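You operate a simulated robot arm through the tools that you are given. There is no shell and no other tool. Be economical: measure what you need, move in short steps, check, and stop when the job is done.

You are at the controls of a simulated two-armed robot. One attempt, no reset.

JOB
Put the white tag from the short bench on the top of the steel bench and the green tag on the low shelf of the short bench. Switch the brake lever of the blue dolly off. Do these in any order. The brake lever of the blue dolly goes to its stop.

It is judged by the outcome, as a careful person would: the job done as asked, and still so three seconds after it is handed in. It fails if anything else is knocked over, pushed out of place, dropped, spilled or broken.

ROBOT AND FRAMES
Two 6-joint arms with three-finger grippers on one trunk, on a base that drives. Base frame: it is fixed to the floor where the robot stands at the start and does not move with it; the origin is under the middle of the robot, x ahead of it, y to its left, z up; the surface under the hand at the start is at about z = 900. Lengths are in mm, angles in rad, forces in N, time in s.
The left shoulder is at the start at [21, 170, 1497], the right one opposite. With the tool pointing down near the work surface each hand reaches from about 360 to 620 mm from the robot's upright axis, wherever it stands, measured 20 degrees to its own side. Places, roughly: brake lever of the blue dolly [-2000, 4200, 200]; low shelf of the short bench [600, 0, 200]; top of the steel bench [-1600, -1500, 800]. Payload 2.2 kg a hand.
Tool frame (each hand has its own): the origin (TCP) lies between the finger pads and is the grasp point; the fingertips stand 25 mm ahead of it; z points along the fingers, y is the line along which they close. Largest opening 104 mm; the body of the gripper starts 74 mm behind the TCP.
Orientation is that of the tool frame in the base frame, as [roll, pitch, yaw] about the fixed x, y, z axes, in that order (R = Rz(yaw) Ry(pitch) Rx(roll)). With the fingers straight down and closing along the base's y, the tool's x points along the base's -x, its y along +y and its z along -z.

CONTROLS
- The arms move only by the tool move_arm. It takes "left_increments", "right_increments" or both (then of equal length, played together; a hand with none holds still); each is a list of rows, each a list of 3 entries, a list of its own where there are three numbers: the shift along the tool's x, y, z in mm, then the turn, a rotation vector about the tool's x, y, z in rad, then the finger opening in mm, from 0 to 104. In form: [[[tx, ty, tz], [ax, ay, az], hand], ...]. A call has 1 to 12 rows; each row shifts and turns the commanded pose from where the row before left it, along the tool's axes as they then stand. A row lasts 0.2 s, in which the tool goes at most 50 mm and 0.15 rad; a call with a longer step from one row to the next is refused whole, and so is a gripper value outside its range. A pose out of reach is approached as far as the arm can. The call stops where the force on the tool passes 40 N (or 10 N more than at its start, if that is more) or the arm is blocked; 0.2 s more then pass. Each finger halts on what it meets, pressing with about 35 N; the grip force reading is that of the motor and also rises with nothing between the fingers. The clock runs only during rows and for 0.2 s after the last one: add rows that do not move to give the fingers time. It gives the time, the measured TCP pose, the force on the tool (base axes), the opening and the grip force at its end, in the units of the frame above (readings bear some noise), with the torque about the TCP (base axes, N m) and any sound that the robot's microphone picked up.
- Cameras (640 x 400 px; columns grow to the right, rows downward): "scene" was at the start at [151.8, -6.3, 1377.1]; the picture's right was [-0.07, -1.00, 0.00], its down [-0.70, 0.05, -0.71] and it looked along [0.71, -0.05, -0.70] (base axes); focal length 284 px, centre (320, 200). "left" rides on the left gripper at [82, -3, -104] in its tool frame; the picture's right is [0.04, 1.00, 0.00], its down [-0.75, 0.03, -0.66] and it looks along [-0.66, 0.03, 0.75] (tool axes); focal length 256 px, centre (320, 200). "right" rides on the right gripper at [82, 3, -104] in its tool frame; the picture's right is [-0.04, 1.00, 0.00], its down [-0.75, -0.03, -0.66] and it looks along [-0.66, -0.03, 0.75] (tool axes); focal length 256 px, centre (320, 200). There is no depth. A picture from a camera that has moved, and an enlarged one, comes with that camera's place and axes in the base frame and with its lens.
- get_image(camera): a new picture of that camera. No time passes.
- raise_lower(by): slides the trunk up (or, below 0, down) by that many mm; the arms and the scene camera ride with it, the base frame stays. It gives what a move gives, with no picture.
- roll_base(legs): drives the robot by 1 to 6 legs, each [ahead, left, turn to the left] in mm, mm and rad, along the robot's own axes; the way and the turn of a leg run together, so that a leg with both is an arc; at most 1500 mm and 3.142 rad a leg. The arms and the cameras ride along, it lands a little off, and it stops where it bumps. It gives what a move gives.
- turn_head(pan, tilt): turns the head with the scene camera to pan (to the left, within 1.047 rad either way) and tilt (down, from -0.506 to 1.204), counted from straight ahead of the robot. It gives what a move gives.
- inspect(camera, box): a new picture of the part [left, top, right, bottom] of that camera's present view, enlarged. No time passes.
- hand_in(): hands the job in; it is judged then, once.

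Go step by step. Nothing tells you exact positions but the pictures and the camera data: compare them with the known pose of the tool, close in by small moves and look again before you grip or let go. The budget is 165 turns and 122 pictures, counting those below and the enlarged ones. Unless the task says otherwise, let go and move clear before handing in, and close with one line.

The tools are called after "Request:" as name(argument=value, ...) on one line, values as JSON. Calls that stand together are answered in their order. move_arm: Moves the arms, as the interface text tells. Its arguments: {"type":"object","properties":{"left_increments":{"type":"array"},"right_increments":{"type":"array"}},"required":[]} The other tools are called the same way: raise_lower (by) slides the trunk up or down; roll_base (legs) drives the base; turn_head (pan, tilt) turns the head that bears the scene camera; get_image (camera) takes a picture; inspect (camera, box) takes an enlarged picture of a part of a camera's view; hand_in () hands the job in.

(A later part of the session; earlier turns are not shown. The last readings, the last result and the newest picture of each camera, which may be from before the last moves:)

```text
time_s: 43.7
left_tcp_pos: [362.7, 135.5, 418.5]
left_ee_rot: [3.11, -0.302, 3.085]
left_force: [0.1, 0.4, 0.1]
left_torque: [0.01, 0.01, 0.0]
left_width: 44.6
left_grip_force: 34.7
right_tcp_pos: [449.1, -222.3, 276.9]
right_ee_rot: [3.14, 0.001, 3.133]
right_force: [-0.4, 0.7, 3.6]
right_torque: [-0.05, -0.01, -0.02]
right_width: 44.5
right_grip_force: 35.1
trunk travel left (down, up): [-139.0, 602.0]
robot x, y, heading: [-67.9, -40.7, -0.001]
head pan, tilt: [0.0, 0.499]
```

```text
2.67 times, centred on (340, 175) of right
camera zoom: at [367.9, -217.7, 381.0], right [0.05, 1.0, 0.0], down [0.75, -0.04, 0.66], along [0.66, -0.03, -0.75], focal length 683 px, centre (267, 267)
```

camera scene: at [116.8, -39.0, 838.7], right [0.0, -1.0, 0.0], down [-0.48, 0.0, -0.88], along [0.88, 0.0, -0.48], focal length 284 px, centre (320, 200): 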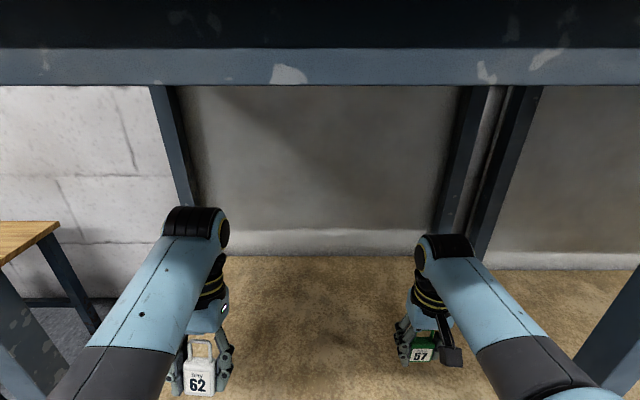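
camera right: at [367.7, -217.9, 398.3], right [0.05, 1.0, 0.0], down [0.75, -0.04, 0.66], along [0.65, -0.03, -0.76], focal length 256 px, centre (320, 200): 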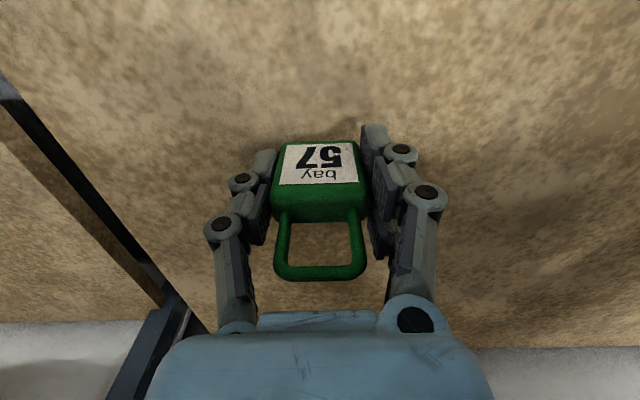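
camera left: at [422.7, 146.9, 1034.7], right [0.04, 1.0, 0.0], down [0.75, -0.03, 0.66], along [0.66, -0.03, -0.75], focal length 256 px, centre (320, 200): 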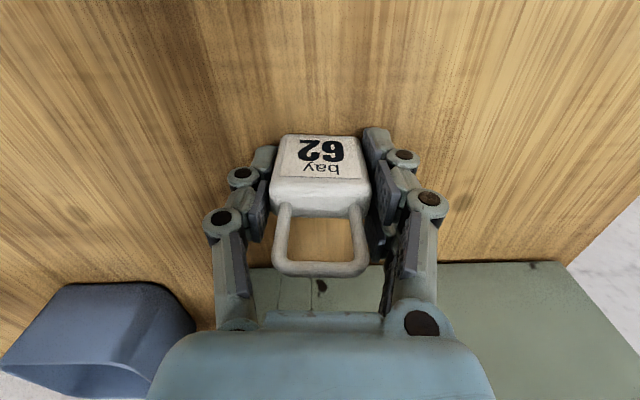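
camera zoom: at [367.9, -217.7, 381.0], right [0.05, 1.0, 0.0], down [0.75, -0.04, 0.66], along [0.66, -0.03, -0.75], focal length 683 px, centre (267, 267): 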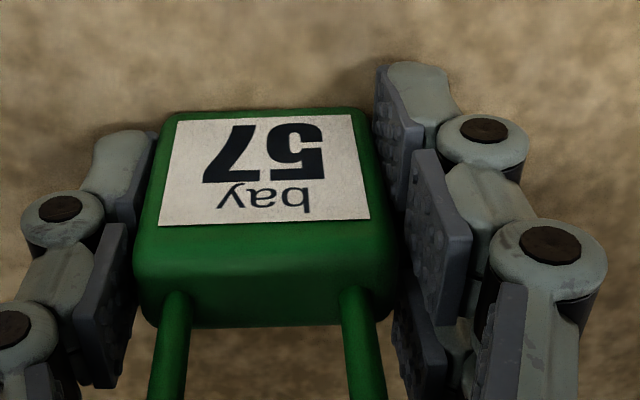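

Contact: 3.6 N at TCP z=277. I'll release and rise.

Request:
move_arm(right_increments=[[[0, 0, 0], [0, 0, 0], 60], [[0, 0, 0], [0, 0, 0], 90], [[0, 0, 0], [0, 0, 0], 104], [[0, 0, 0], [0, 0, 0], 104], [[0, 0, -20], [0, 0, 0], 104], [[0, 0, -30], [0, 0, 0], 104], [[0, 0, -40], [0, 0, 0], 104], [[0, 0, -20], [0, 0, 0], 104], [[0, 0, 0], [0, 0, 0], 104]])

Request:
get_image(camera="right")

```text
time_s: 45.7
left_tcp_pos: [363.4, 134.9, 418.7]
left_ee_rot: [3.107, -0.302, 3.086]
left_force: [-1.3, 0.1, -1.1]
left_torque: [-0.03, -0.05, -0.01]
left_width: 44.8
left_grip_force: 34.7
right_tcp_pos: [447.8, -222.5, 385.9]
right_ee_rot: [3.141, -0.002, 3.133]
right_force: [-0.6, -0.5, 0.2]
right_torque: [-0.02, -0.05, -0.04]
right_width: 103.9
right_grip_force: 0.1
trunk travel left (down, up): [-139.0, 602.0]
robot x, y, heading: [-63.9, -37.5, -0.003]
head pan, tilt: [0.0, 0.499]
```

```text
87 pictures are left
camera right: at [367.3, -218.0, 490.3], right [0.05, 1.0, 0.0], down [0.75, -0.04, 0.66], along [0.65, -0.03, -0.76], focal length 256 px, centre (320, 200)
```

right: 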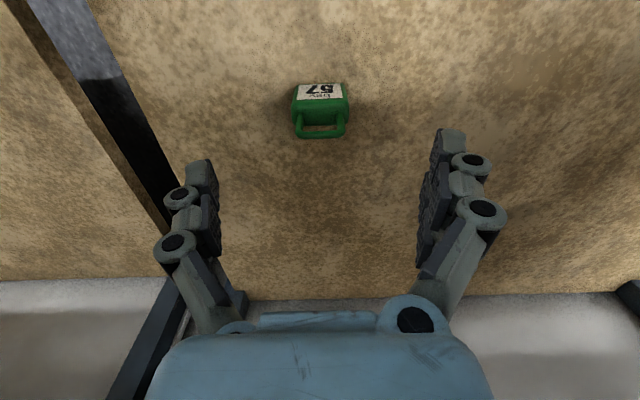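

The green tag stands on the shelf. Now I'll back out straight and raise the trunk.

Request:
roll_base(legs=[[-390, 0, 0]])

Request:
raise_lower(by=400)

Request:
raise_lower(by=150)

Request:
turn_head(pan=-1.04, tilt=0.4)

Request:
get_image(camera="scene")

Request:
turn_head(pan=1.04, tilt=0.4)

Request:
get_image(camera="scene")

```text
time_s: 48.2
left_tcp_pos: [-25.9, 137.0, 418.6]
left_ee_rot: [3.109, -0.303, 3.092]
left_force: [-0.4, -0.2, -0.7]
left_torque: [-0.03, 0.02, -0.01]
left_width: 44.6
left_grip_force: 35.3
right_tcp_pos: [61.5, -219.8, 385.6]
right_ee_rot: [3.14, 0.0, -3.138]
right_force: [-1.1, -0.2, 0.0]
right_torque: [0.01, 0.0, -0.02]
right_width: 103.8
right_grip_force: 0.3
trunk travel left (down, up): [-139.0, 602.0]
robot x, y, heading: [-451.6, -43.9, 0.01]
head pan, tilt: [0.0, 0.499]
```

```text
time_s: 52.0
left_tcp_pos: [-26.0, 136.1, 818.7]
left_ee_rot: [3.109, -0.3, 3.092]
left_force: [-0.8, 0.8, -0.8]
left_torque: [0.01, 0.01, 0.0]
left_width: 44.6
left_grip_force: 35.3
right_tcp_pos: [61.3, -219.6, 785.9]
right_ee_rot: [3.139, -0.002, 3.141]
right_force: [-0.4, -0.4, 0.1]
right_torque: [0.0, 0.0, 0.02]
right_width: 104.0
right_grip_force: 0.1
trunk travel left (down, up): [-539.0, 202.0]
robot x, y, heading: [-453.4, -42.7, 0.008]
head pan, tilt: [0.0, 0.499]
```

```text
time_s: 53.8
left_tcp_pos: [-25.0, 136.7, 967.9]
left_ee_rot: [3.106, -0.301, 3.092]
left_force: [0.2, 0.3, -0.9]
left_torque: [-0.02, -0.01, 0.03]
left_width: 44.9
left_grip_force: 35.4
right_tcp_pos: [61.8, -220.7, 934.4]
right_ee_rot: [3.141, -0.001, 3.141]
right_force: [0.4, -0.8, 0.7]
right_torque: [0.0, -0.02, -0.01]
right_width: 104.1
right_grip_force: 0.0
trunk travel left (down, up): [-689.0, 52.0]
robot x, y, heading: [-451.7, -40.9, 0.007]
head pan, tilt: [0.0, 0.499]
```

```text
time_s: 55.0
left_tcp_pos: [-25.5, 137.2, 968.1]
left_ee_rot: [3.109, -0.302, 3.093]
left_force: [1.3, 0.1, -1.0]
left_torque: [-0.05, 0.02, 0.03]
left_width: 44.6
left_grip_force: 35.3
right_tcp_pos: [62.1, -219.7, 936.4]
right_ee_rot: [3.139, -0.005, -3.14]
right_force: [-0.3, -0.5, -0.5]
right_torque: [-0.01, -0.01, 0.03]
right_width: 104.1
right_grip_force: 0.0
trunk travel left (down, up): [-689.0, 52.0]
robot x, y, heading: [-452.4, -42.9, 0.012]
head pan, tilt: [-1.04, 0.4]
```

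```text
86 pictures are left
camera scene: at [-334.9, -120.1, 1410.4], right [-0.86, -0.51, 0.0], down [-0.2, 0.33, -0.92], along [0.47, -0.79, -0.39], focal length 284 px, centre (320, 200)
```

scene: 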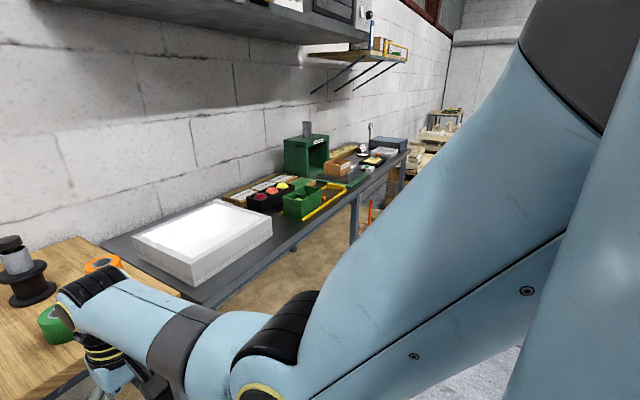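

```text
time_s: 57.0
left_tcp_pos: [-26.5, 136.6, 968.5]
left_ee_rot: [3.11, -0.303, 3.093]
left_force: [0.6, 0.0, -0.9]
left_torque: [0.0, 0.01, -0.01]
left_width: 44.6
left_grip_force: 34.9
right_tcp_pos: [60.9, -219.2, 935.3]
right_ee_rot: [3.139, -0.002, 3.141]
right_force: [0.0, 0.3, 0.3]
right_torque: [0.01, 0.0, 0.0]
right_width: 104.2
right_grip_force: 0.1
trunk travel left (down, up): [-689.0, 52.0]
robot x, y, heading: [-452.0, -42.9, 0.012]
head pan, tilt: [1.04, 0.4]
```

```text
85 pictures are left
camera scene: at [-336.4, 39.7, 1410.4], right [0.87, -0.5, 0.0], down [-0.19, -0.34, -0.92], along [0.46, 0.8, -0.39], focal length 284 px, centre (320, 200)
```

scene: 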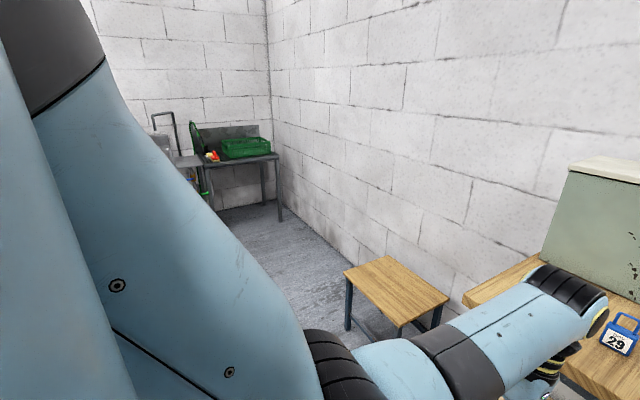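

Area to the right ahead is clear for a turn in place. I'll turn right about 1.3 rad and look for the steel bench.

Request:
roll_base(legs=[[0, 0, -1.3]])

Request:
turn_head(pan=-0.8, tilt=0.35)

Request:
get_image(camera="scene")

Request:
turn_head(pan=0, tilt=0.35)

Request:
get_image(camera="scene")

```text
time_s: 60.7
left_tcp_pos: [-172.8, -407.2, 967.9]
left_ee_rot: [3.108, -0.302, 1.782]
left_force: [-0.3, 0.2, -0.4]
left_torque: [0.0, 0.0, 0.0]
left_width: 44.7
left_grip_force: 35.3
right_tcp_pos: [-493.5, -582.9, 936.3]
right_ee_rot: [3.142, -0.001, 1.83]
right_force: [0.0, 0.0, 0.3]
right_torque: [0.02, 0.01, 0.0]
right_width: 103.9
right_grip_force: 0.2
trunk travel left (down, up): [-689.0, 52.0]
robot x, y, heading: [-453.5, -41.7, -1.305]
head pan, tilt: [1.04, 0.4]
```

```text
time_s: 62.5
left_tcp_pos: [-172.7, -407.3, 968.7]
left_ee_rot: [3.108, -0.302, 1.783]
left_force: [0.1, -0.3, -0.7]
left_torque: [-0.03, 0.02, -0.01]
left_width: 44.9
left_grip_force: 35.2
right_tcp_pos: [-494.3, -583.7, 935.8]
right_ee_rot: [3.139, 0.0, 1.83]
right_force: [0.8, 0.0, 0.2]
right_torque: [0.01, -0.02, 0.01]
right_width: 103.9
right_grip_force: 0.1
trunk travel left (down, up): [-689.0, 52.0]
robot x, y, heading: [-453.1, -38.2, -1.304]
head pan, tilt: [-0.799, 0.351]
```

```text
84 pictures are left
camera scene: at [-481.5, -189.7, 1414.9], right [-0.86, 0.51, 0.0], down [0.17, 0.3, -0.94], along [-0.47, -0.81, -0.34], focal length 284 px, centre (320, 200)
```

scene: 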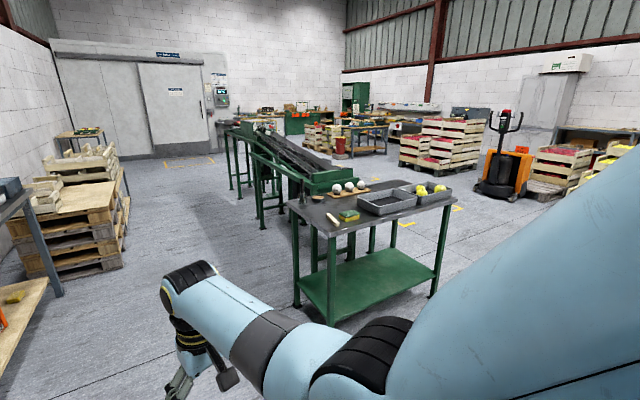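

```text
time_s: 63.6
left_tcp_pos: [-172.9, -407.8, 968.2]
left_ee_rot: [3.109, -0.301, 1.781]
left_force: [0.2, 0.3, -0.6]
left_torque: [0.0, 0.0, -0.04]
left_width: 44.7
left_grip_force: 34.9
right_tcp_pos: [-493.4, -583.8, 935.9]
right_ee_rot: [3.138, -0.002, 1.831]
right_force: [-0.4, 0.4, -0.2]
right_torque: [0.02, 0.02, 0.01]
right_width: 103.9
right_grip_force: 0.0
trunk travel left (down, up): [-689.0, 52.0]
robot x, y, heading: [-457.1, -40.1, -1.302]
head pan, tilt: [0.0, 0.351]
```

```text
83 pictures are left
camera scene: at [-409.8, -199.2, 1414.9], right [-0.96, -0.26, 0.0], down [-0.09, 0.33, -0.94], along [0.25, -0.91, -0.34], focal length 284 px, centre (320, 200)
```

scene: 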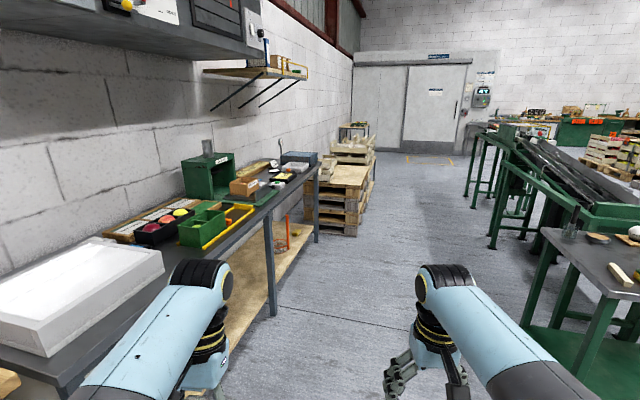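

The grey-topped bench with green legs at about x -1100..-2130, y -1200..-1670 matches the steel bench. I'll zoom on its top for a free spot.

Request:
turn_head(pan=-0.8, tilt=0.35)

Request:
inspect(camera="scene", box=[270, 130, 480, 330])

```text
time_s: 64.8
left_tcp_pos: [-171.5, -408.1, 969.0]
left_ee_rot: [3.109, -0.302, 1.783]
left_force: [0.8, 0.0, -0.5]
left_torque: [-0.01, 0.06, 0.0]
left_width: 44.7
left_grip_force: 35.5
right_tcp_pos: [-494.7, -583.1, 936.2]
right_ee_rot: [3.139, -0.002, 1.831]
right_force: [0.2, 0.1, 0.1]
right_torque: [0.01, -0.03, 0.04]
right_width: 103.9
right_grip_force: 0.1
trunk travel left (down, up): [-689.0, 52.0]
robot x, y, heading: [-452.1, -40.5, -1.306]
head pan, tilt: [-0.799, 0.351]
```

```text
2.00 times, centred on (375, 230) of scene
camera zoom: at [-481.5, -189.8, 1414.9], right [-0.86, 0.51, 0.0], down [0.17, 0.3, -0.94], along [-0.47, -0.81, -0.34], focal length 568 px, centre (210, 140)
```

zoom: 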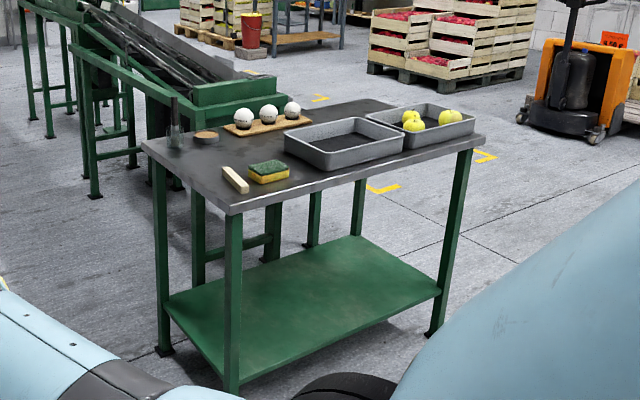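

I'll place the white tag near the front-left corner region of the steel bench top (about [-1180, -1280]), approaching from its long front side facing -y. First drive ahead partway and look again.

Request:
roll_base(legs=[[0, 0, -0.266], [500, 0, 0]])

Request:
turn_head(pan=-1.04, tilt=0.5)

Request:
get_image(camera="scene")

```text
time_s: 68.6
left_tcp_pos: [-275.5, -965.7, 968.2]
left_ee_rot: [3.108, -0.302, 1.518]
left_force: [0.6, -0.1, -0.5]
left_torque: [0.05, 0.01, -0.05]
left_width: 44.7
left_grip_force: 35.3
right_tcp_pos: [-631.9, -1051.7, 935.3]
right_ee_rot: [3.139, -0.002, 1.569]
right_force: [-0.4, -0.2, 0.1]
right_torque: [0.0, 0.02, -0.01]
right_width: 103.9
right_grip_force: 0.0
trunk travel left (down, up): [-689.0, 52.0]
robot x, y, heading: [-450.9, -535.6, -1.558]
head pan, tilt: [-0.799, 0.351]
```

```text
time_s: 69.4
left_tcp_pos: [-275.1, -964.4, 967.9]
left_ee_rot: [3.109, -0.301, 1.52]
left_force: [0.5, 0.0, 0.1]
left_torque: [-0.02, -0.03, 0.0]
left_width: 44.7
left_grip_force: 34.4
right_tcp_pos: [-630.8, -1050.6, 935.9]
right_ee_rot: [3.14, 0.0, 1.569]
right_force: [0.3, 0.1, 1.6]
right_torque: [-0.01, 0.0, -0.01]
right_width: 103.9
right_grip_force: 0.1
trunk travel left (down, up): [-689.0, 52.0]
robot x, y, heading: [-448.1, -539.6, -1.567]
head pan, tilt: [-1.04, 0.499]
```

```text
81 pictures are left
camera scene: at [-529.1, -655.1, 1401.3], right [-0.51, 0.86, 0.0], down [0.41, 0.25, -0.88], along [-0.75, -0.45, -0.48], focal length 284 px, centre (320, 200)
```

scene: 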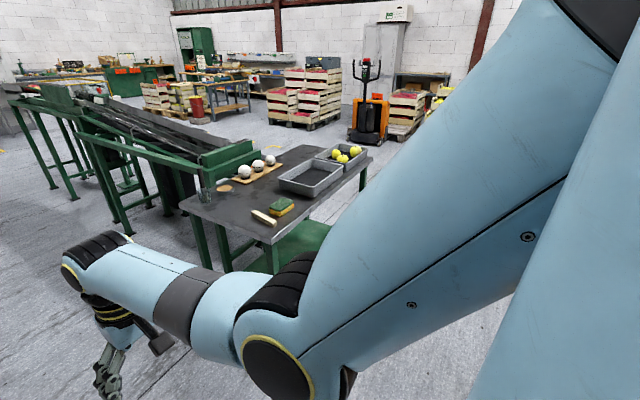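

Triangulating, the steel bench top is at z≈795, x≤-1130, y -1219..-1720, and the area around [-1290, -1530] is free on all sides. I'll approach from its end, facing -x.

Request:
roll_base(legs=[[800, 0, 0], [0, 0, -1.571]])

Request:
turn_head(pan=0, tilt=0.6)

Request:
get_image(camera="scene")

```text
time_s: 77.5
left_tcp_pos: [-870.7, -1518.4, 969.1]
left_ee_rot: [3.106, -0.3, -0.052]
left_force: [0.9, 0.3, 0.1]
left_torque: [0.0, -0.01, 0.0]
left_width: 44.8
left_grip_force: 35.1
right_tcp_pos: [-956.8, -1162.6, 935.5]
right_ee_rot: [3.141, -0.003, -0.002]
right_force: [0.4, -0.2, 1.2]
right_torque: [-0.01, 0.0, 0.0]
right_width: 104.0
right_grip_force: 0.0
trunk travel left (down, up): [-689.0, 52.0]
robot x, y, heading: [-443.3, -1341.8, -3.139]
head pan, tilt: [-1.04, 0.499]
```

```text
time_s: 78.8
left_tcp_pos: [-870.0, -1518.6, 968.1]
left_ee_rot: [3.11, -0.302, -0.052]
left_force: [-0.5, 0.9, -0.7]
left_torque: [0.01, -0.03, -0.01]
left_width: 44.9
left_grip_force: 34.8
right_tcp_pos: [-956.4, -1162.4, 936.3]
right_ee_rot: [3.14, -0.003, -0.002]
right_force: [0.4, -0.2, 0.8]
right_torque: [-0.01, 0.0, -0.02]
right_width: 104.2
right_grip_force: 0.1
trunk travel left (down, up): [-689.0, 52.0]
robot x, y, heading: [-442.5, -1346.1, -3.136]
head pan, tilt: [0.0, 0.6]
```

```text
80 pictures are left
camera scene: at [-602.3, -1344.9, 1392.1], right [0.0, 1.0, 0.0], down [0.57, 0.0, -0.82], along [-0.82, 0.0, -0.57], focal length 284 px, centre (320, 200)
```

scene: 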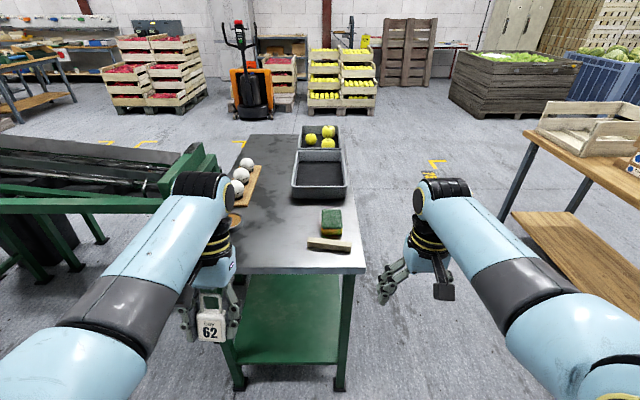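

There's free space on the bench's near-left region, beside the stick and sponge. First I'll straighten the left tool here in the open.

Request:
move_arm(left_increments=[[[0, 0, 0], [0.01, -0.1, -0.018], 30], [[0, 0, 0], [0.01, -0.1, -0.017], 30], [[0, 0, 0], [0.01, -0.1, -0.017], 30], [[-20, 0, 0], [0, 0, 0], 30], [[-20, 0, 0], [0, 0, 0], 30], [[-20, 0, 0], [0, 0, 0], 30], [[0, 0, 0], [0, 0, 0], 30]])

Request:
get_image(camera="left")

```text
time_s: 80.4
left_tcp_pos: [-932.1, -1517.7, 967.5]
left_ee_rot: [3.134, 0.0, -0.006]
left_force: [0.1, 0.3, -0.2]
left_torque: [0.0, 0.03, 0.02]
left_width: 44.8
left_grip_force: 34.5
right_tcp_pos: [-956.4, -1161.8, 936.6]
right_ee_rot: [3.14, -0.004, -0.004]
right_force: [0.0, 0.0, -0.2]
right_torque: [0.04, 0.04, -0.03]
right_width: 104.0
right_grip_force: 0.0
trunk travel left (down, up): [-689.0, 52.0]
robot x, y, heading: [-441.5, -1345.4, -3.131]
head pan, tilt: [0.0, 0.6]
```

```text
79 pictures are left
camera left: at [-850.6, -1514.0, 1071.9], right [0.03, -1.0, 0.01], down [-0.75, -0.02, 0.66], along [-0.66, -0.03, -0.75], focal length 256 px, centre (320, 200)
```

left: 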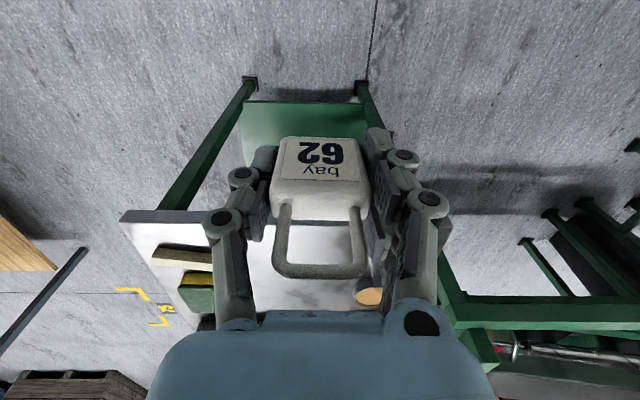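

Straight now. Driving ahead 350 mm places the left hand over the free area.

Request:
roll_base(legs=[[345, 0, 0]])

Request:
get_image(camera="left")

Request:
get_image(camera="scene")

```text
time_s: 82.7
left_tcp_pos: [-1280.2, -1516.2, 967.1]
left_ee_rot: [3.133, -0.002, -0.012]
left_force: [-0.9, 0.3, -0.9]
left_torque: [-0.03, 0.03, 0.02]
left_width: 44.7
left_grip_force: 34.9
right_tcp_pos: [-1302.6, -1158.5, 936.3]
right_ee_rot: [3.14, -0.001, -0.008]
right_force: [0.2, 0.6, 0.9]
right_torque: [0.03, -0.03, -0.02]
right_width: 104.1
right_grip_force: 0.1
trunk travel left (down, up): [-689.0, 52.0]
robot x, y, heading: [-791.4, -1343.9, 3.139]
head pan, tilt: [0.0, 0.6]
```

```text
78 pictures are left
camera left: at [-1198.6, -1512.7, 1071.4], right [0.03, -1.0, 0.01], down [-0.76, -0.01, 0.66], along [-0.65, -0.03, -0.76], focal length 256 px, centre (320, 200)
```

left: 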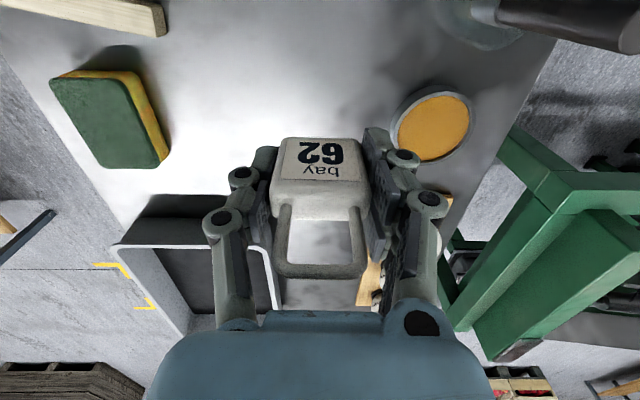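

```text
77 pictures are left
camera scene: at [-949.6, -1344.7, 1392.0], right [0.0, 1.0, 0.0], down [0.57, 0.0, -0.82], along [-0.82, 0.0, -0.57], focal length 284 px, centre (320, 200)
```

scene: 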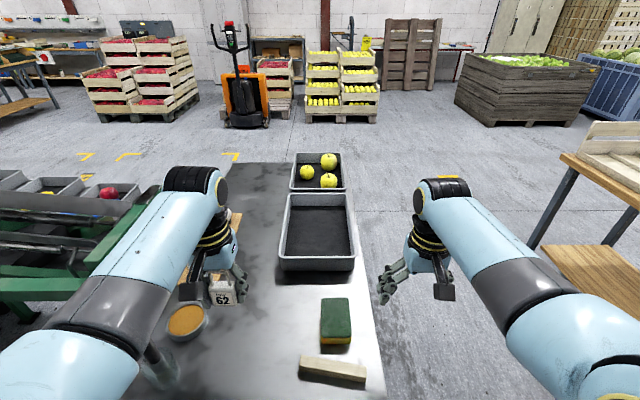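

The tag hovers over a free patch. A glass with something dark sticking up stands near the left forearm; I'll zoom on it before lowering.

Request:
inspect(camera="scene", box=[60, 240, 300, 400])

Request:
inspect(camera="left", box=[380, 0, 640, 160])

```text
2.50 times, centred on (180, 320) of scene
camera zoom: at [-949.6, -1344.7, 1392.0], right [0.0, 1.0, 0.0], down [0.57, 0.0, -0.82], along [-0.82, 0.0, -0.57], focal length 710 px, centre (670, -100)
```

zoom: 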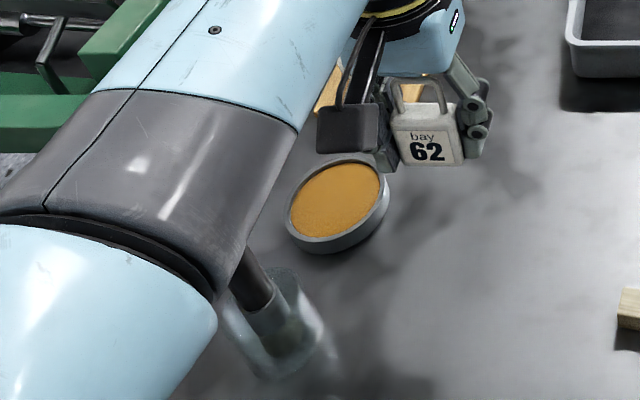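

```text
2.46 times, centred on (510, 80) of left
camera zoom: at [-1198.6, -1512.7, 1071.4], right [0.03, -1.0, 0.01], down [-0.76, -0.01, 0.66], along [-0.65, -0.03, -0.76], focal length 630 px, centre (-148, 495)
```

zoom: 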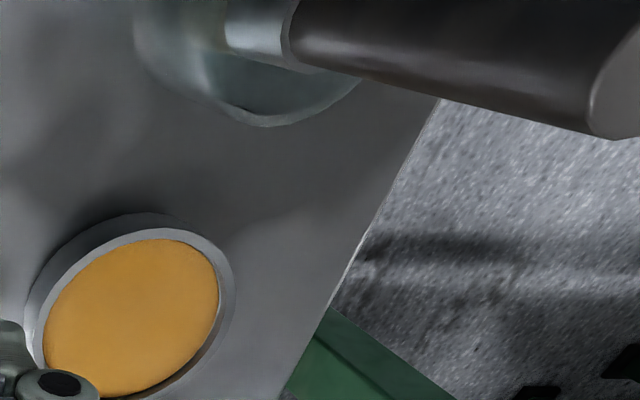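

The handle in the glass rises to about z≈900 beneath the left forearm. I'll shift the base to the right (+y) and place at about y≈-1460 instead, with the arm straighter and clear of the glass.

Request:
roll_base(legs=[[0, -110, 0]])

Request:
move_arm(left_increments=[[[0, 28, 0], [0, 0, 0], 30], [[0, 27, 0], [0, 0, 0], 30], [[0, 0, 0], [0, 0, 0], 30]])

Request:
get_image(camera="left")

Request:
get_image(camera="scene")

```text
time_s: 83.9
left_tcp_pos: [-1278.9, -1405.3, 967.6]
left_ee_rot: [3.133, -0.001, -0.013]
left_force: [-0.6, -0.2, -0.6]
left_torque: [-0.01, 0.03, 0.02]
left_width: 44.7
left_grip_force: 34.9
right_tcp_pos: [-1301.4, -1047.9, 936.4]
right_ee_rot: [3.138, -0.002, -0.009]
right_force: [-0.1, 0.6, -0.1]
right_torque: [-0.01, -0.01, -0.03]
right_width: 103.9
right_grip_force: 0.0
trunk travel left (down, up): [-689.0, 52.0]
robot x, y, heading: [-788.8, -1234.4, 3.14]
head pan, tilt: [0.0, 0.6]
```

```text
time_s: 84.7
left_tcp_pos: [-1279.5, -1462.8, 967.7]
left_ee_rot: [3.132, -0.002, -0.013]
left_force: [-0.4, 0.4, -0.6]
left_torque: [-0.01, -0.01, 0.0]
left_width: 44.7
left_grip_force: 34.9
right_tcp_pos: [-1301.8, -1048.9, 936.6]
right_ee_rot: [3.139, -0.002, -0.008]
right_force: [-0.1, 0.3, 0.8]
right_torque: [-0.04, 0.01, -0.01]
right_width: 103.9
right_grip_force: 0.0
trunk travel left (down, up): [-689.0, 52.0]
robot x, y, heading: [-791.9, -1232.7, 3.144]
head pan, tilt: [0.0, 0.6]
```

```text
74 pictures are left
camera left: at [-1198.0, -1457.5, 1073.0], right [0.03, -1.0, 0.01], down [-0.75, -0.01, 0.66], along [-0.66, -0.02, -0.76], focal length 256 px, centre (320, 200)
```

left: 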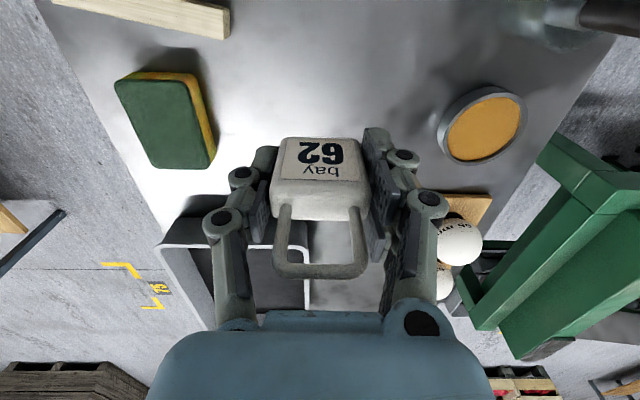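

```text
73 pictures are left
camera scene: at [-948.8, -1233.8, 1392.1], right [0.0, 1.0, 0.0], down [0.57, 0.0, -0.82], along [-0.82, 0.0, -0.57], focal length 284 px, centre (320, 200)
```

scene: 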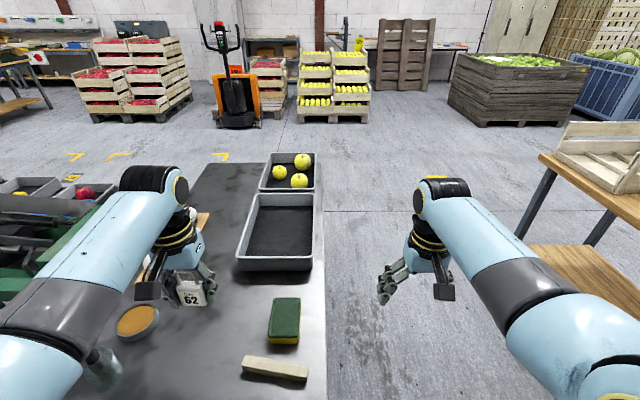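

Clear of the glass now. Lowering 120 mm in steps and checking.

Request:
move_arm(left_increments=[[[0, 0, 25], [0, 0, 0], 30], [[0, 0, 25], [0, 0, 0], 30], [[0, 0, 25], [0, 0, 0], 30], [[0, 0, 25], [0, 0, 0], 30], [[0, 0, 15], [0, 0, 0], 30], [[0, 0, 0], [0, 0, 0], 30]])

Request:
get_image(camera="left")

Request:
get_image(camera="scene")

```text
time_s: 86.1
left_tcp_pos: [-1278.1, -1462.6, 852.8]
left_ee_rot: [3.132, -0.002, -0.012]
left_force: [-0.7, 0.4, -0.7]
left_torque: [0.0, 0.04, -0.02]
left_width: 44.7
left_grip_force: 35.1
right_tcp_pos: [-1302.3, -1048.3, 936.1]
right_ee_rot: [3.14, -0.002, -0.008]
right_force: [-0.5, 0.0, 0.1]
right_torque: [0.03, 0.03, 0.0]
right_width: 104.0
right_grip_force: 0.1
trunk travel left (down, up): [-689.0, 52.0]
robot x, y, heading: [-784.8, -1231.9, 3.142]
head pan, tilt: [0.0, 0.6]
```

```text
72 pictures are left
camera left: at [-1197.6, -1458.9, 956.2], right [0.03, -1.0, 0.01], down [-0.75, -0.01, 0.66], along [-0.66, -0.03, -0.75], focal length 256 px, centre (320, 200)
```

left: 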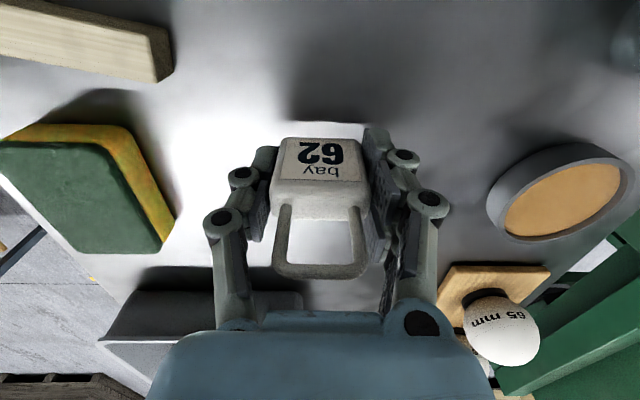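

```text
71 pictures are left
camera scene: at [-948.7, -1234.0, 1392.1], right [0.0, 1.0, 0.0], down [0.57, 0.0, -0.82], along [-0.82, 0.0, -0.57], focal length 284 px, centre (320, 200)
```

scene: 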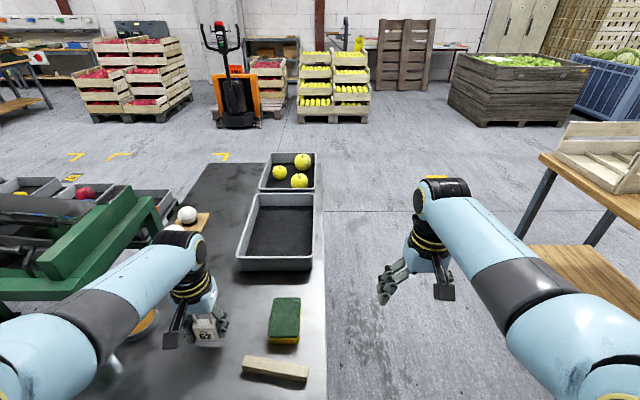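

All clear around. Continuing to near contact, then fine steps.

Request:
move_arm(left_increments=[[[0, 0, 10], [0, 0, 0], 30], [[0, 0, 6], [0, 0, 0], 30], [[0, 0, 4], [0, 0, 0], 30], [[0, 0, 0], [0, 0, 0], 30]])

Request:
inspect(camera="left", box=[220, 100, 460, 250])

```text
time_s: 87.1
left_tcp_pos: [-1278.7, -1462.8, 832.3]
left_ee_rot: [3.131, -0.003, -0.013]
left_force: [0.0, 0.1, -0.5]
left_torque: [-0.01, 0.0, 0.01]
left_width: 44.6
left_grip_force: 35.6
right_tcp_pos: [-1302.7, -1049.0, 936.1]
right_ee_rot: [3.141, -0.003, -0.009]
right_force: [0.3, -1.1, -0.9]
right_torque: [-0.03, 0.02, 0.0]
right_width: 104.2
right_grip_force: 0.0
trunk travel left (down, up): [-689.0, 52.0]
robot x, y, heading: [-787.9, -1235.1, 3.14]
head pan, tilt: [0.0, 0.6]
```

```text
2.67 times, centred on (340, 175) of left
camera zoom: at [-1198.0, -1458.4, 936.3], right [0.03, -1.0, 0.01], down [-0.75, -0.01, 0.66], along [-0.66, -0.03, -0.75], focal length 683 px, centre (267, 267)
```

zoom: 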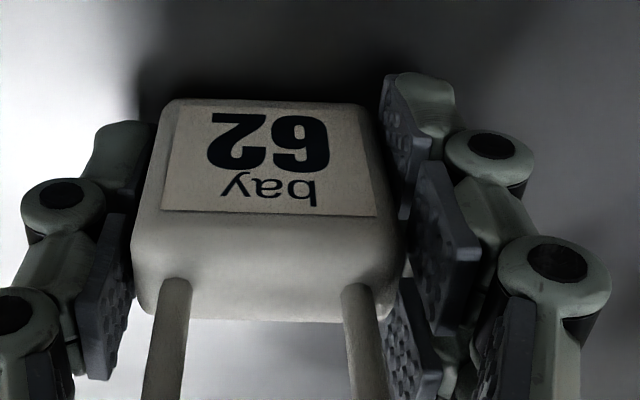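

Close to the surface. Fine steps until contact.

Request:
move_arm(left_increments=[[[0, 0, 2], [0, 0, 0], 30], [[0, 0, 1.5], [0, 0, 0], 30], [[0, 0, 0], [0, 0, 0], 30]])

Request:
move_arm(left_increments=[[[0, 0, 1.5], [0, 0, 0], 30], [[0, 0, 0], [0, 0, 0], 30]])

Request:
move_arm(left_increments=[[[0, 0, 1.5], [0, 0, 0], 30], [[0, 0, 0], [0, 0, 0], 30]])

```text
time_s: 87.9
left_tcp_pos: [-1280.4, -1463.0, 830.9]
left_ee_rot: [3.131, -0.001, -0.012]
left_force: [0.8, -0.9, 10.1]
left_torque: [0.21, -0.07, -0.01]
left_width: 44.6
left_grip_force: 35.2
right_tcp_pos: [-1301.0, -1048.2, 937.4]
right_ee_rot: [3.139, 0.001, -0.008]
right_force: [-0.3, 0.2, 0.3]
right_torque: [-0.03, 0.01, -0.02]
right_width: 103.7
right_grip_force: 0.0
trunk travel left (down, up): [-689.0, 52.0]
robot x, y, heading: [-789.0, -1235.8, 3.142]
head pan, tilt: [0.0, 0.6]
```

```text
time_s: 88.5
left_tcp_pos: [-1281.0, -1461.7, 829.7]
left_ee_rot: [3.133, 0.002, -0.012]
left_force: [2.7, -2.1, 21.7]
left_torque: [-0.03, -0.17, -0.02]
left_width: 44.8
left_grip_force: 34.9
right_tcp_pos: [-1300.7, -1048.7, 936.5]
right_ee_rot: [3.139, 0.0, -0.009]
right_force: [-0.3, 0.1, -0.5]
right_torque: [0.0, 0.02, 0.02]
right_width: 104.3
right_grip_force: 0.0
trunk travel left (down, up): [-689.0, 52.0]
robot x, y, heading: [-789.1, -1232.8, 3.142]
head pan, tilt: [0.0, 0.6]
```

```text
time_s: 89.1
left_tcp_pos: [-1279.8, -1460.9, 829.0]
left_ee_rot: [3.131, 0.003, -0.012]
left_force: [-1.6, -2.4, 22.1]
left_torque: [-0.11, -0.02, -0.02]
left_width: 44.7
left_grip_force: 34.4
right_tcp_pos: [-1300.0, -1048.7, 937.3]
right_ee_rot: [3.141, 0.001, -0.01]
right_force: [0.2, -0.1, -0.5]
right_torque: [0.01, 0.01, 0.01]
right_width: 104.3
right_grip_force: 0.1
trunk travel left (down, up): [-689.0, 52.0]
robot x, y, heading: [-788.5, -1233.6, 3.136]
head pan, tilt: [0.0, 0.6]
```

Firm contact (22 N) at z≈829. I'll ease up 3 mm, open, and rise.

Request:
move_arm(left_increments=[[[0, 0, -3], [0, 0, 0], 30], [[0, 0, 0], [0, 0, 0], 55], [[0, 0, 0], [0, 0, 0], 80], [[0, 0, 0], [0, 0, 0], 90], [[0, 0, 0], [0, 0, 0], 90], [[0, 0, -20], [0, 0, 0], 90], [[0, 0, -30], [0, 0, 0], 90], [[0, 0, -40], [0, 0, 0], 90], [[0, 0, -40], [0, 0, 0], 90], [[0, 0, 0], [0, 0, 0], 90]])

Request:
get_image(camera="left")

```text
time_s: 91.3
left_tcp_pos: [-1279.9, -1461.0, 960.7]
left_ee_rot: [3.13, -0.002, -0.013]
left_force: [-0.5, 0.3, -0.6]
left_torque: [0.02, 0.0, 0.02]
left_width: 89.8
left_grip_force: 0.0
right_tcp_pos: [-1302.0, -1048.7, 937.0]
right_ee_rot: [3.141, -0.001, -0.008]
right_force: [0.6, -0.1, 0.0]
right_torque: [-0.03, -0.03, -0.01]
right_width: 104.1
right_grip_force: 0.1
trunk travel left (down, up): [-689.0, 52.0]
robot x, y, heading: [-792.9, -1232.9, 3.14]
head pan, tilt: [0.0, 0.6]
```

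```text
69 pictures are left
camera left: at [-1198.6, -1458.2, 1063.5], right [0.03, -1.0, 0.01], down [-0.76, -0.01, 0.66], along [-0.65, -0.03, -0.76], focal length 256 px, centre (320, 200)
```

left: 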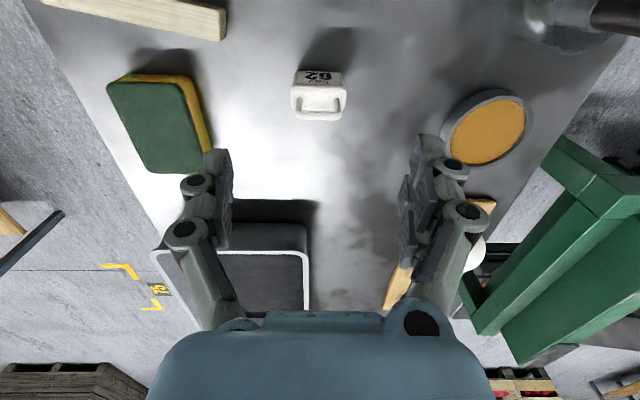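

The white tag stands on the steel bench. Backing off and turning toward +y to look for the route to the blue dolly.

Request:
roll_base(legs=[[-350, 0, 0], [0, 0, -1.571]])

Request:
turn_head(pan=0.0, tilt=0.3)

Request:
get_image(camera="scene")

Request:
turn_head(pan=0.8, tilt=0.35)

Request:
get_image(camera="scene")

```text
time_s: 97.4
left_tcp_pos: [-667.0, -740.5, 959.5]
left_ee_rot: [3.131, -0.002, -1.589]
left_force: [0.1, -0.1, -1.1]
left_torque: [-0.01, 0.0, 0.01]
left_width: 89.9
left_grip_force: 0.1
right_tcp_pos: [-253.4, -720.7, 936.5]
right_ee_rot: [3.138, -0.003, -1.584]
right_force: [0.7, 0.1, 0.1]
right_torque: [-0.03, 0.02, -0.01]
right_width: 103.9
right_grip_force: 0.0
trunk travel left (down, up): [-689.0, 52.0]
robot x, y, heading: [-441.8, -1231.3, 1.562]
head pan, tilt: [0.0, 0.6]
```

```text
time_s: 98.2
left_tcp_pos: [-667.0, -739.7, 960.3]
left_ee_rot: [3.131, -0.001, -1.588]
left_force: [-0.7, 0.0, 0.7]
left_torque: [-0.01, 0.0, -0.03]
left_width: 90.1
left_grip_force: 0.0
right_tcp_pos: [-254.5, -720.2, 935.8]
right_ee_rot: [3.139, 0.0, -1.585]
right_force: [-0.1, 0.3, 0.1]
right_torque: [0.0, 0.03, -0.04]
right_width: 103.8
right_grip_force: 0.1
trunk travel left (down, up): [-689.0, 52.0]
robot x, y, heading: [-443.2, -1230.1, 1.564]
head pan, tilt: [0.0, 0.3]
```

```text
68 pictures are left
camera scene: at [-440.3, -1068.8, 1419.5], right [1.0, -0.01, 0.0], down [0.0, -0.3, -0.95], along [0.01, 0.95, -0.3], focal length 284 px, centre (320, 200)
```

scene: 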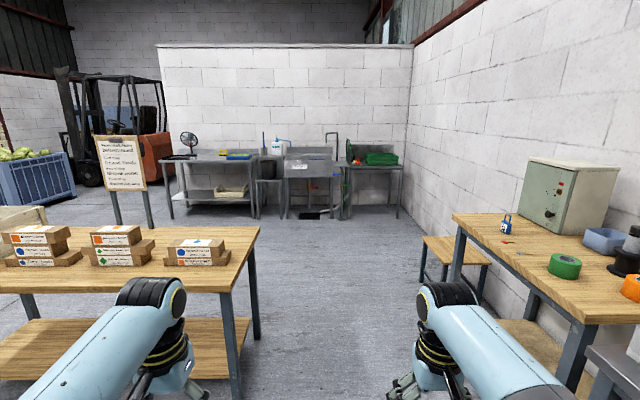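

```text
time_s: 99.3
left_tcp_pos: [-668.0, -740.2, 959.6]
left_ee_rot: [3.131, -0.002, -1.588]
left_force: [-0.7, -0.3, -0.7]
left_torque: [0.01, -0.03, -0.02]
left_width: 90.1
left_grip_force: 0.0
right_tcp_pos: [-253.5, -719.8, 936.2]
right_ee_rot: [3.141, -0.002, -1.584]
right_force: [0.6, -0.1, 0.2]
right_torque: [0.02, 0.0, 0.01]
right_width: 104.0
right_grip_force: 0.0
trunk travel left (down, up): [-689.0, 52.0]
robot x, y, heading: [-440.4, -1233.0, 1.564]
head pan, tilt: [0.799, 0.351]
```

```text
67 pictures are left
camera scene: at [-507.2, -1096.7, 1414.9], right [0.7, 0.71, 0.0], down [0.24, -0.24, -0.94], along [-0.67, 0.66, -0.34], focal length 284 px, centre (320, 200)
```

scene: 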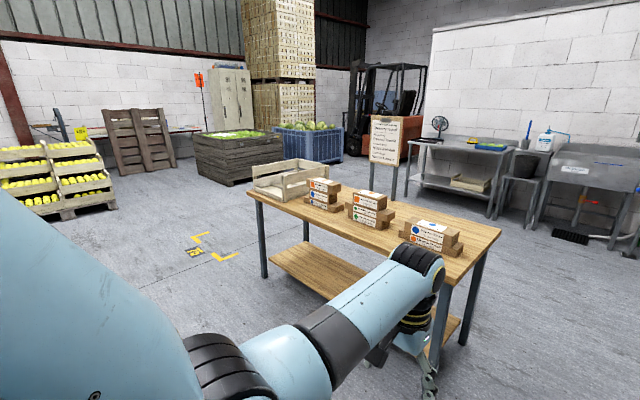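

The partial wall hides the dolly (at [-2000, 4200]); its left end is near x≈-2660. The lane between the steel bench and the wooden bench (center y≈-690) leads -x to open floor, so I'll go that way.

Request:
roll_base(legs=[[0, 0, 1.571], [0, -535, 0]])

Request:
turn_head(pan=0.0, tilt=0.45)

Request:
get_image(camera="scene")

```text
time_s: 106.2
left_tcp_pos: [-922.2, -916.7, 959.8]
left_ee_rot: [3.131, -0.003, -0.04]
left_force: [0.0, -0.7, -0.1]
left_torque: [-0.03, -0.01, 0.01]
left_width: 90.0
left_grip_force: 0.0
right_tcp_pos: [-931.7, -503.4, 937.4]
right_ee_rot: [3.139, -0.003, -0.038]
right_force: [0.3, 0.4, 0.0]
right_torque: [-0.01, 0.02, -0.02]
right_width: 104.1
right_grip_force: 0.1
trunk travel left (down, up): [-689.0, 52.0]
robot x, y, heading: [-423.8, -701.1, 3.112]
head pan, tilt: [0.799, 0.351]
```

```text
time_s: 107.3
left_tcp_pos: [-921.8, -917.5, 959.9]
left_ee_rot: [3.13, -0.002, -0.038]
left_force: [-0.3, 0.7, 0.1]
left_torque: [-0.01, 0.01, -0.03]
left_width: 90.1
left_grip_force: 0.0
right_tcp_pos: [-933.3, -503.3, 936.0]
right_ee_rot: [3.14, -0.002, -0.037]
right_force: [-0.4, -0.2, 0.0]
right_torque: [-0.03, 0.0, -0.03]
right_width: 104.1
right_grip_force: 0.0
trunk travel left (down, up): [-689.0, 52.0]
robot x, y, heading: [-422.3, -697.8, 3.117]
head pan, tilt: [0.0, 0.45]
```

```text
66 pictures are left
camera scene: at [-588.4, -698.1, 1405.7], right [0.03, 1.0, 0.0], down [0.44, -0.01, -0.9], along [-0.9, 0.02, -0.44], focal length 284 px, centre (320, 200)
```

scene: 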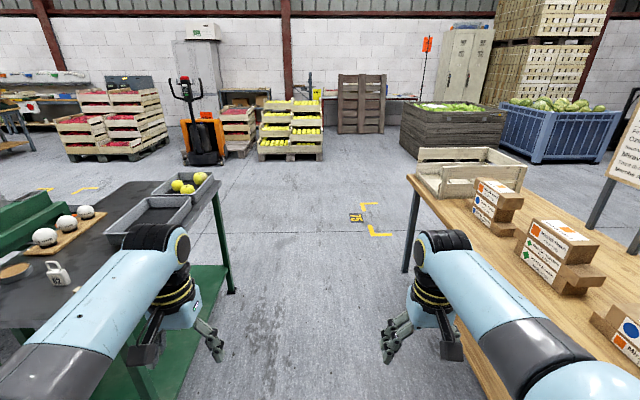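

The lane is clear; I'll center it at y≈-760, then go ahead to x≈-2700.

Request:
roll_base(legs=[[0, 60, 0.025], [1500, 0, 0], [780, 0, 0]])

Request:
roll_base(legs=[[0, 0, -1.571]])

Request:
turn_head(pan=0.0, tilt=0.3)

Request:
get_image(camera="scene")

```text
time_s: 119.0
left_tcp_pos: [-3168.5, -1013.6, 960.4]
left_ee_rot: [3.13, -0.002, -0.005]
left_force: [-0.6, 0.2, 0.5]
left_torque: [0.03, -0.04, 0.02]
left_width: 90.2
left_grip_force: 0.0
right_tcp_pos: [-3195.4, -600.2, 936.8]
right_ee_rot: [3.139, -0.002, -0.001]
right_force: [-0.6, 0.1, 0.2]
right_torque: [-0.02, -0.01, 0.01]
right_width: 104.0
right_grip_force: 0.1
trunk travel left (down, up): [-689.0, 52.0]
robot x, y, heading: [-2677.5, -780.7, -3.133]
head pan, tilt: [0.0, 0.45]
```

```text
time_s: 123.2
left_tcp_pos: [-2906.1, -289.1, 959.5]
left_ee_rot: [3.131, -0.001, -1.59]
left_force: [-0.1, 0.1, -0.5]
left_torque: [-0.01, 0.0, 0.01]
left_width: 89.8
left_grip_force: 0.1
right_tcp_pos: [-2493.3, -269.3, 935.9]
right_ee_rot: [3.139, -0.002, -1.587]
right_force: [-0.3, 0.3, 0.3]
right_torque: [0.0, 0.0, 0.0]
right_width: 103.8
right_grip_force: 0.1
trunk travel left (down, up): [-689.0, 52.0]
robot x, y, heading: [-2680.0, -778.0, 1.566]
head pan, tilt: [0.0, 0.45]
```

```text
time_s: 123.9
left_tcp_pos: [-2908.1, -288.8, 958.9]
left_ee_rot: [3.132, -0.002, -1.591]
left_force: [0.6, -0.6, 0.1]
left_torque: [0.02, 0.0, -0.04]
left_width: 89.7
left_grip_force: 0.1
right_tcp_pos: [-2492.9, -270.1, 935.8]
right_ee_rot: [3.141, -0.002, -1.586]
right_force: [0.5, 0.8, 0.6]
right_torque: [-0.03, -0.02, 0.01]
right_width: 103.8
right_grip_force: 0.1
trunk travel left (down, up): [-689.0, 52.0]
robot x, y, heading: [-2680.4, -778.2, 1.564]
head pan, tilt: [0.0, 0.3]
```

```text
65 pictures are left
camera scene: at [-2679.9, -617.2, 1419.6], right [1.0, -0.01, 0.0], down [0.0, -0.3, -0.95], along [0.01, 0.95, -0.3], focal length 284 px, centre (320, 200)
```

scene: 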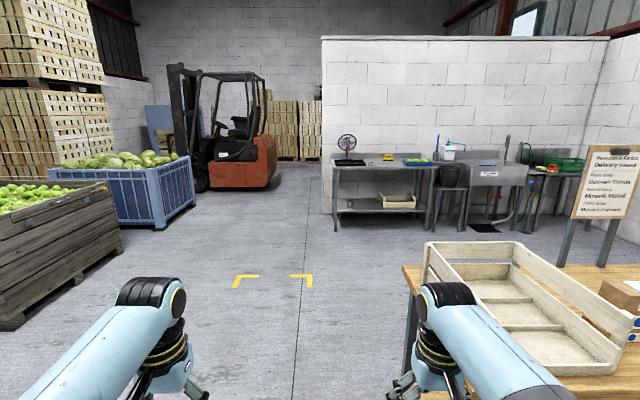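

Open floor ahead, with the wall end at x≈-2670 and the forklift at x<-3500. I'll shift left 270 and drive to y≈2400.

Request:
roll_base(legs=[[0, 270, 0], [1500, 0, 0], [1500, 0, 0], [150, 0, 0]])

Request:
turn_head(pan=-0.6, tilt=0.4)

Request:
get_image(camera="scene")

```text
time_s: 140.7
left_tcp_pos: [-3083.5, 2833.9, 958.6]
left_ee_rot: [3.131, -0.004, -1.625]
left_force: [0.3, 0.2, -0.7]
left_torque: [-0.02, 0.01, -0.02]
left_width: 90.1
left_grip_force: 0.1
right_tcp_pos: [-2669.6, 2840.2, 935.6]
right_ee_rot: [3.14, -0.003, -1.62]
right_force: [-0.1, 0.5, -0.8]
right_torque: [0.0, 0.0, -0.01]
right_width: 104.2
right_grip_force: 0.0
trunk travel left (down, up): [-689.0, 52.0]
robot x, y, heading: [-2876.2, 2335.0, 1.523]
head pan, tilt: [0.0, 0.3]
```

```text
time_s: 141.7
left_tcp_pos: [-3082.9, 2833.4, 958.3]
left_ee_rot: [3.131, -0.001, -1.624]
left_force: [0.3, 0.8, 0.6]
left_torque: [-0.02, 0.03, -0.02]
left_width: 90.1
left_grip_force: 0.0
right_tcp_pos: [-2668.9, 2839.0, 934.9]
right_ee_rot: [3.141, -0.002, -1.618]
right_force: [0.4, -0.5, -0.2]
right_torque: [0.01, 0.0, -0.03]
right_width: 104.1
right_grip_force: 0.2
trunk travel left (down, up): [-689.0, 52.0]
robot x, y, heading: [-2872.8, 2336.8, 1.531]
head pan, tilt: [-0.6, 0.4]
```

```text
64 pictures are left
camera scene: at [-2816.3, 2479.4, 1410.3], right [0.8, -0.6, 0.0], down [-0.23, -0.31, -0.92], along [0.55, 0.74, -0.39], focal length 284 px, centre (320, 200)
```

scene: 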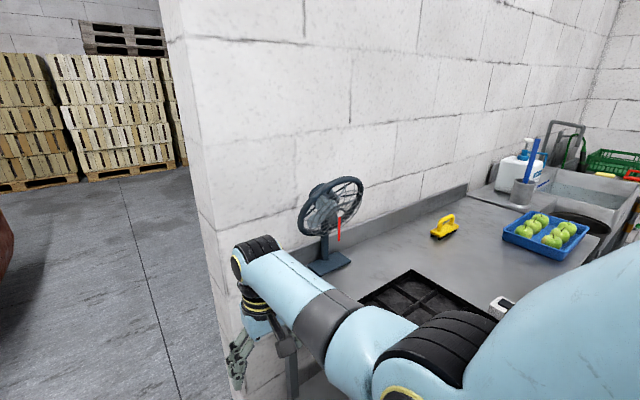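

The wall end and table are close on my right. I'll shift left 250 and straighten, then look ahead.

Request:
roll_base(legs=[[0, 250, 0.03]])

Request:
turn_head(pan=0, tilt=0.45)

Request:
get_image(camera="scene")

```text
time_s: 143.6
left_tcp_pos: [-3350.4, 2834.8, 959.4]
left_ee_rot: [3.133, -0.004, -1.596]
left_force: [-0.7, 0.7, -0.2]
left_torque: [0.0, -0.02, -0.01]
left_width: 89.8
left_grip_force: 0.0
right_tcp_pos: [-2938.9, 2851.9, 936.4]
right_ee_rot: [3.141, -0.003, -1.592]
right_force: [-0.9, 1.0, 0.0]
right_torque: [-0.01, -0.06, -0.01]
right_width: 103.9
right_grip_force: 0.0
trunk travel left (down, up): [-689.0, 52.0]
robot x, y, heading: [-3128.9, 2343.6, 1.56]
head pan, tilt: [-0.6, 0.4]
```

```text
time_s: 144.6
left_tcp_pos: [-3350.1, 2834.3, 959.6]
left_ee_rot: [3.131, -0.002, -1.596]
left_force: [-0.2, 0.2, 0.1]
left_torque: [0.01, 0.02, -0.02]
left_width: 89.9
left_grip_force: 0.0
right_tcp_pos: [-2937.5, 2852.8, 936.2]
right_ee_rot: [3.137, -0.002, -1.592]
right_force: [-0.8, 0.0, 0.5]
right_torque: [0.01, -0.04, 0.0]
right_width: 103.7
right_grip_force: 0.1
trunk travel left (down, up): [-689.0, 52.0]
robot x, y, heading: [-3126.9, 2344.2, 1.557]
head pan, tilt: [0.0, 0.45]
```

```text
63 pictures are left
camera scene: at [-3126.1, 2503.8, 1405.7], right [1.0, -0.01, 0.0], down [-0.01, -0.44, -0.9], along [0.01, 0.9, -0.44], focal length 284 px, centre (320, 200)
```

scene: 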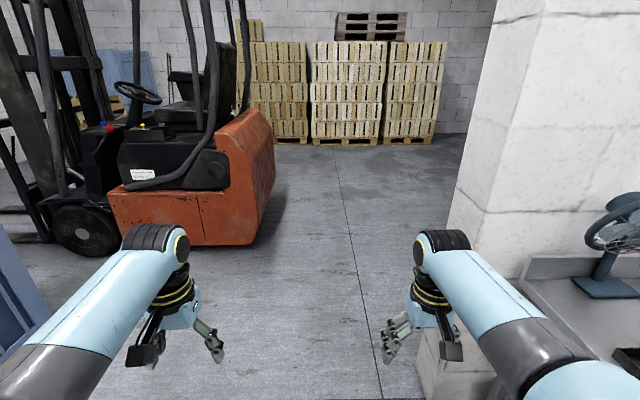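

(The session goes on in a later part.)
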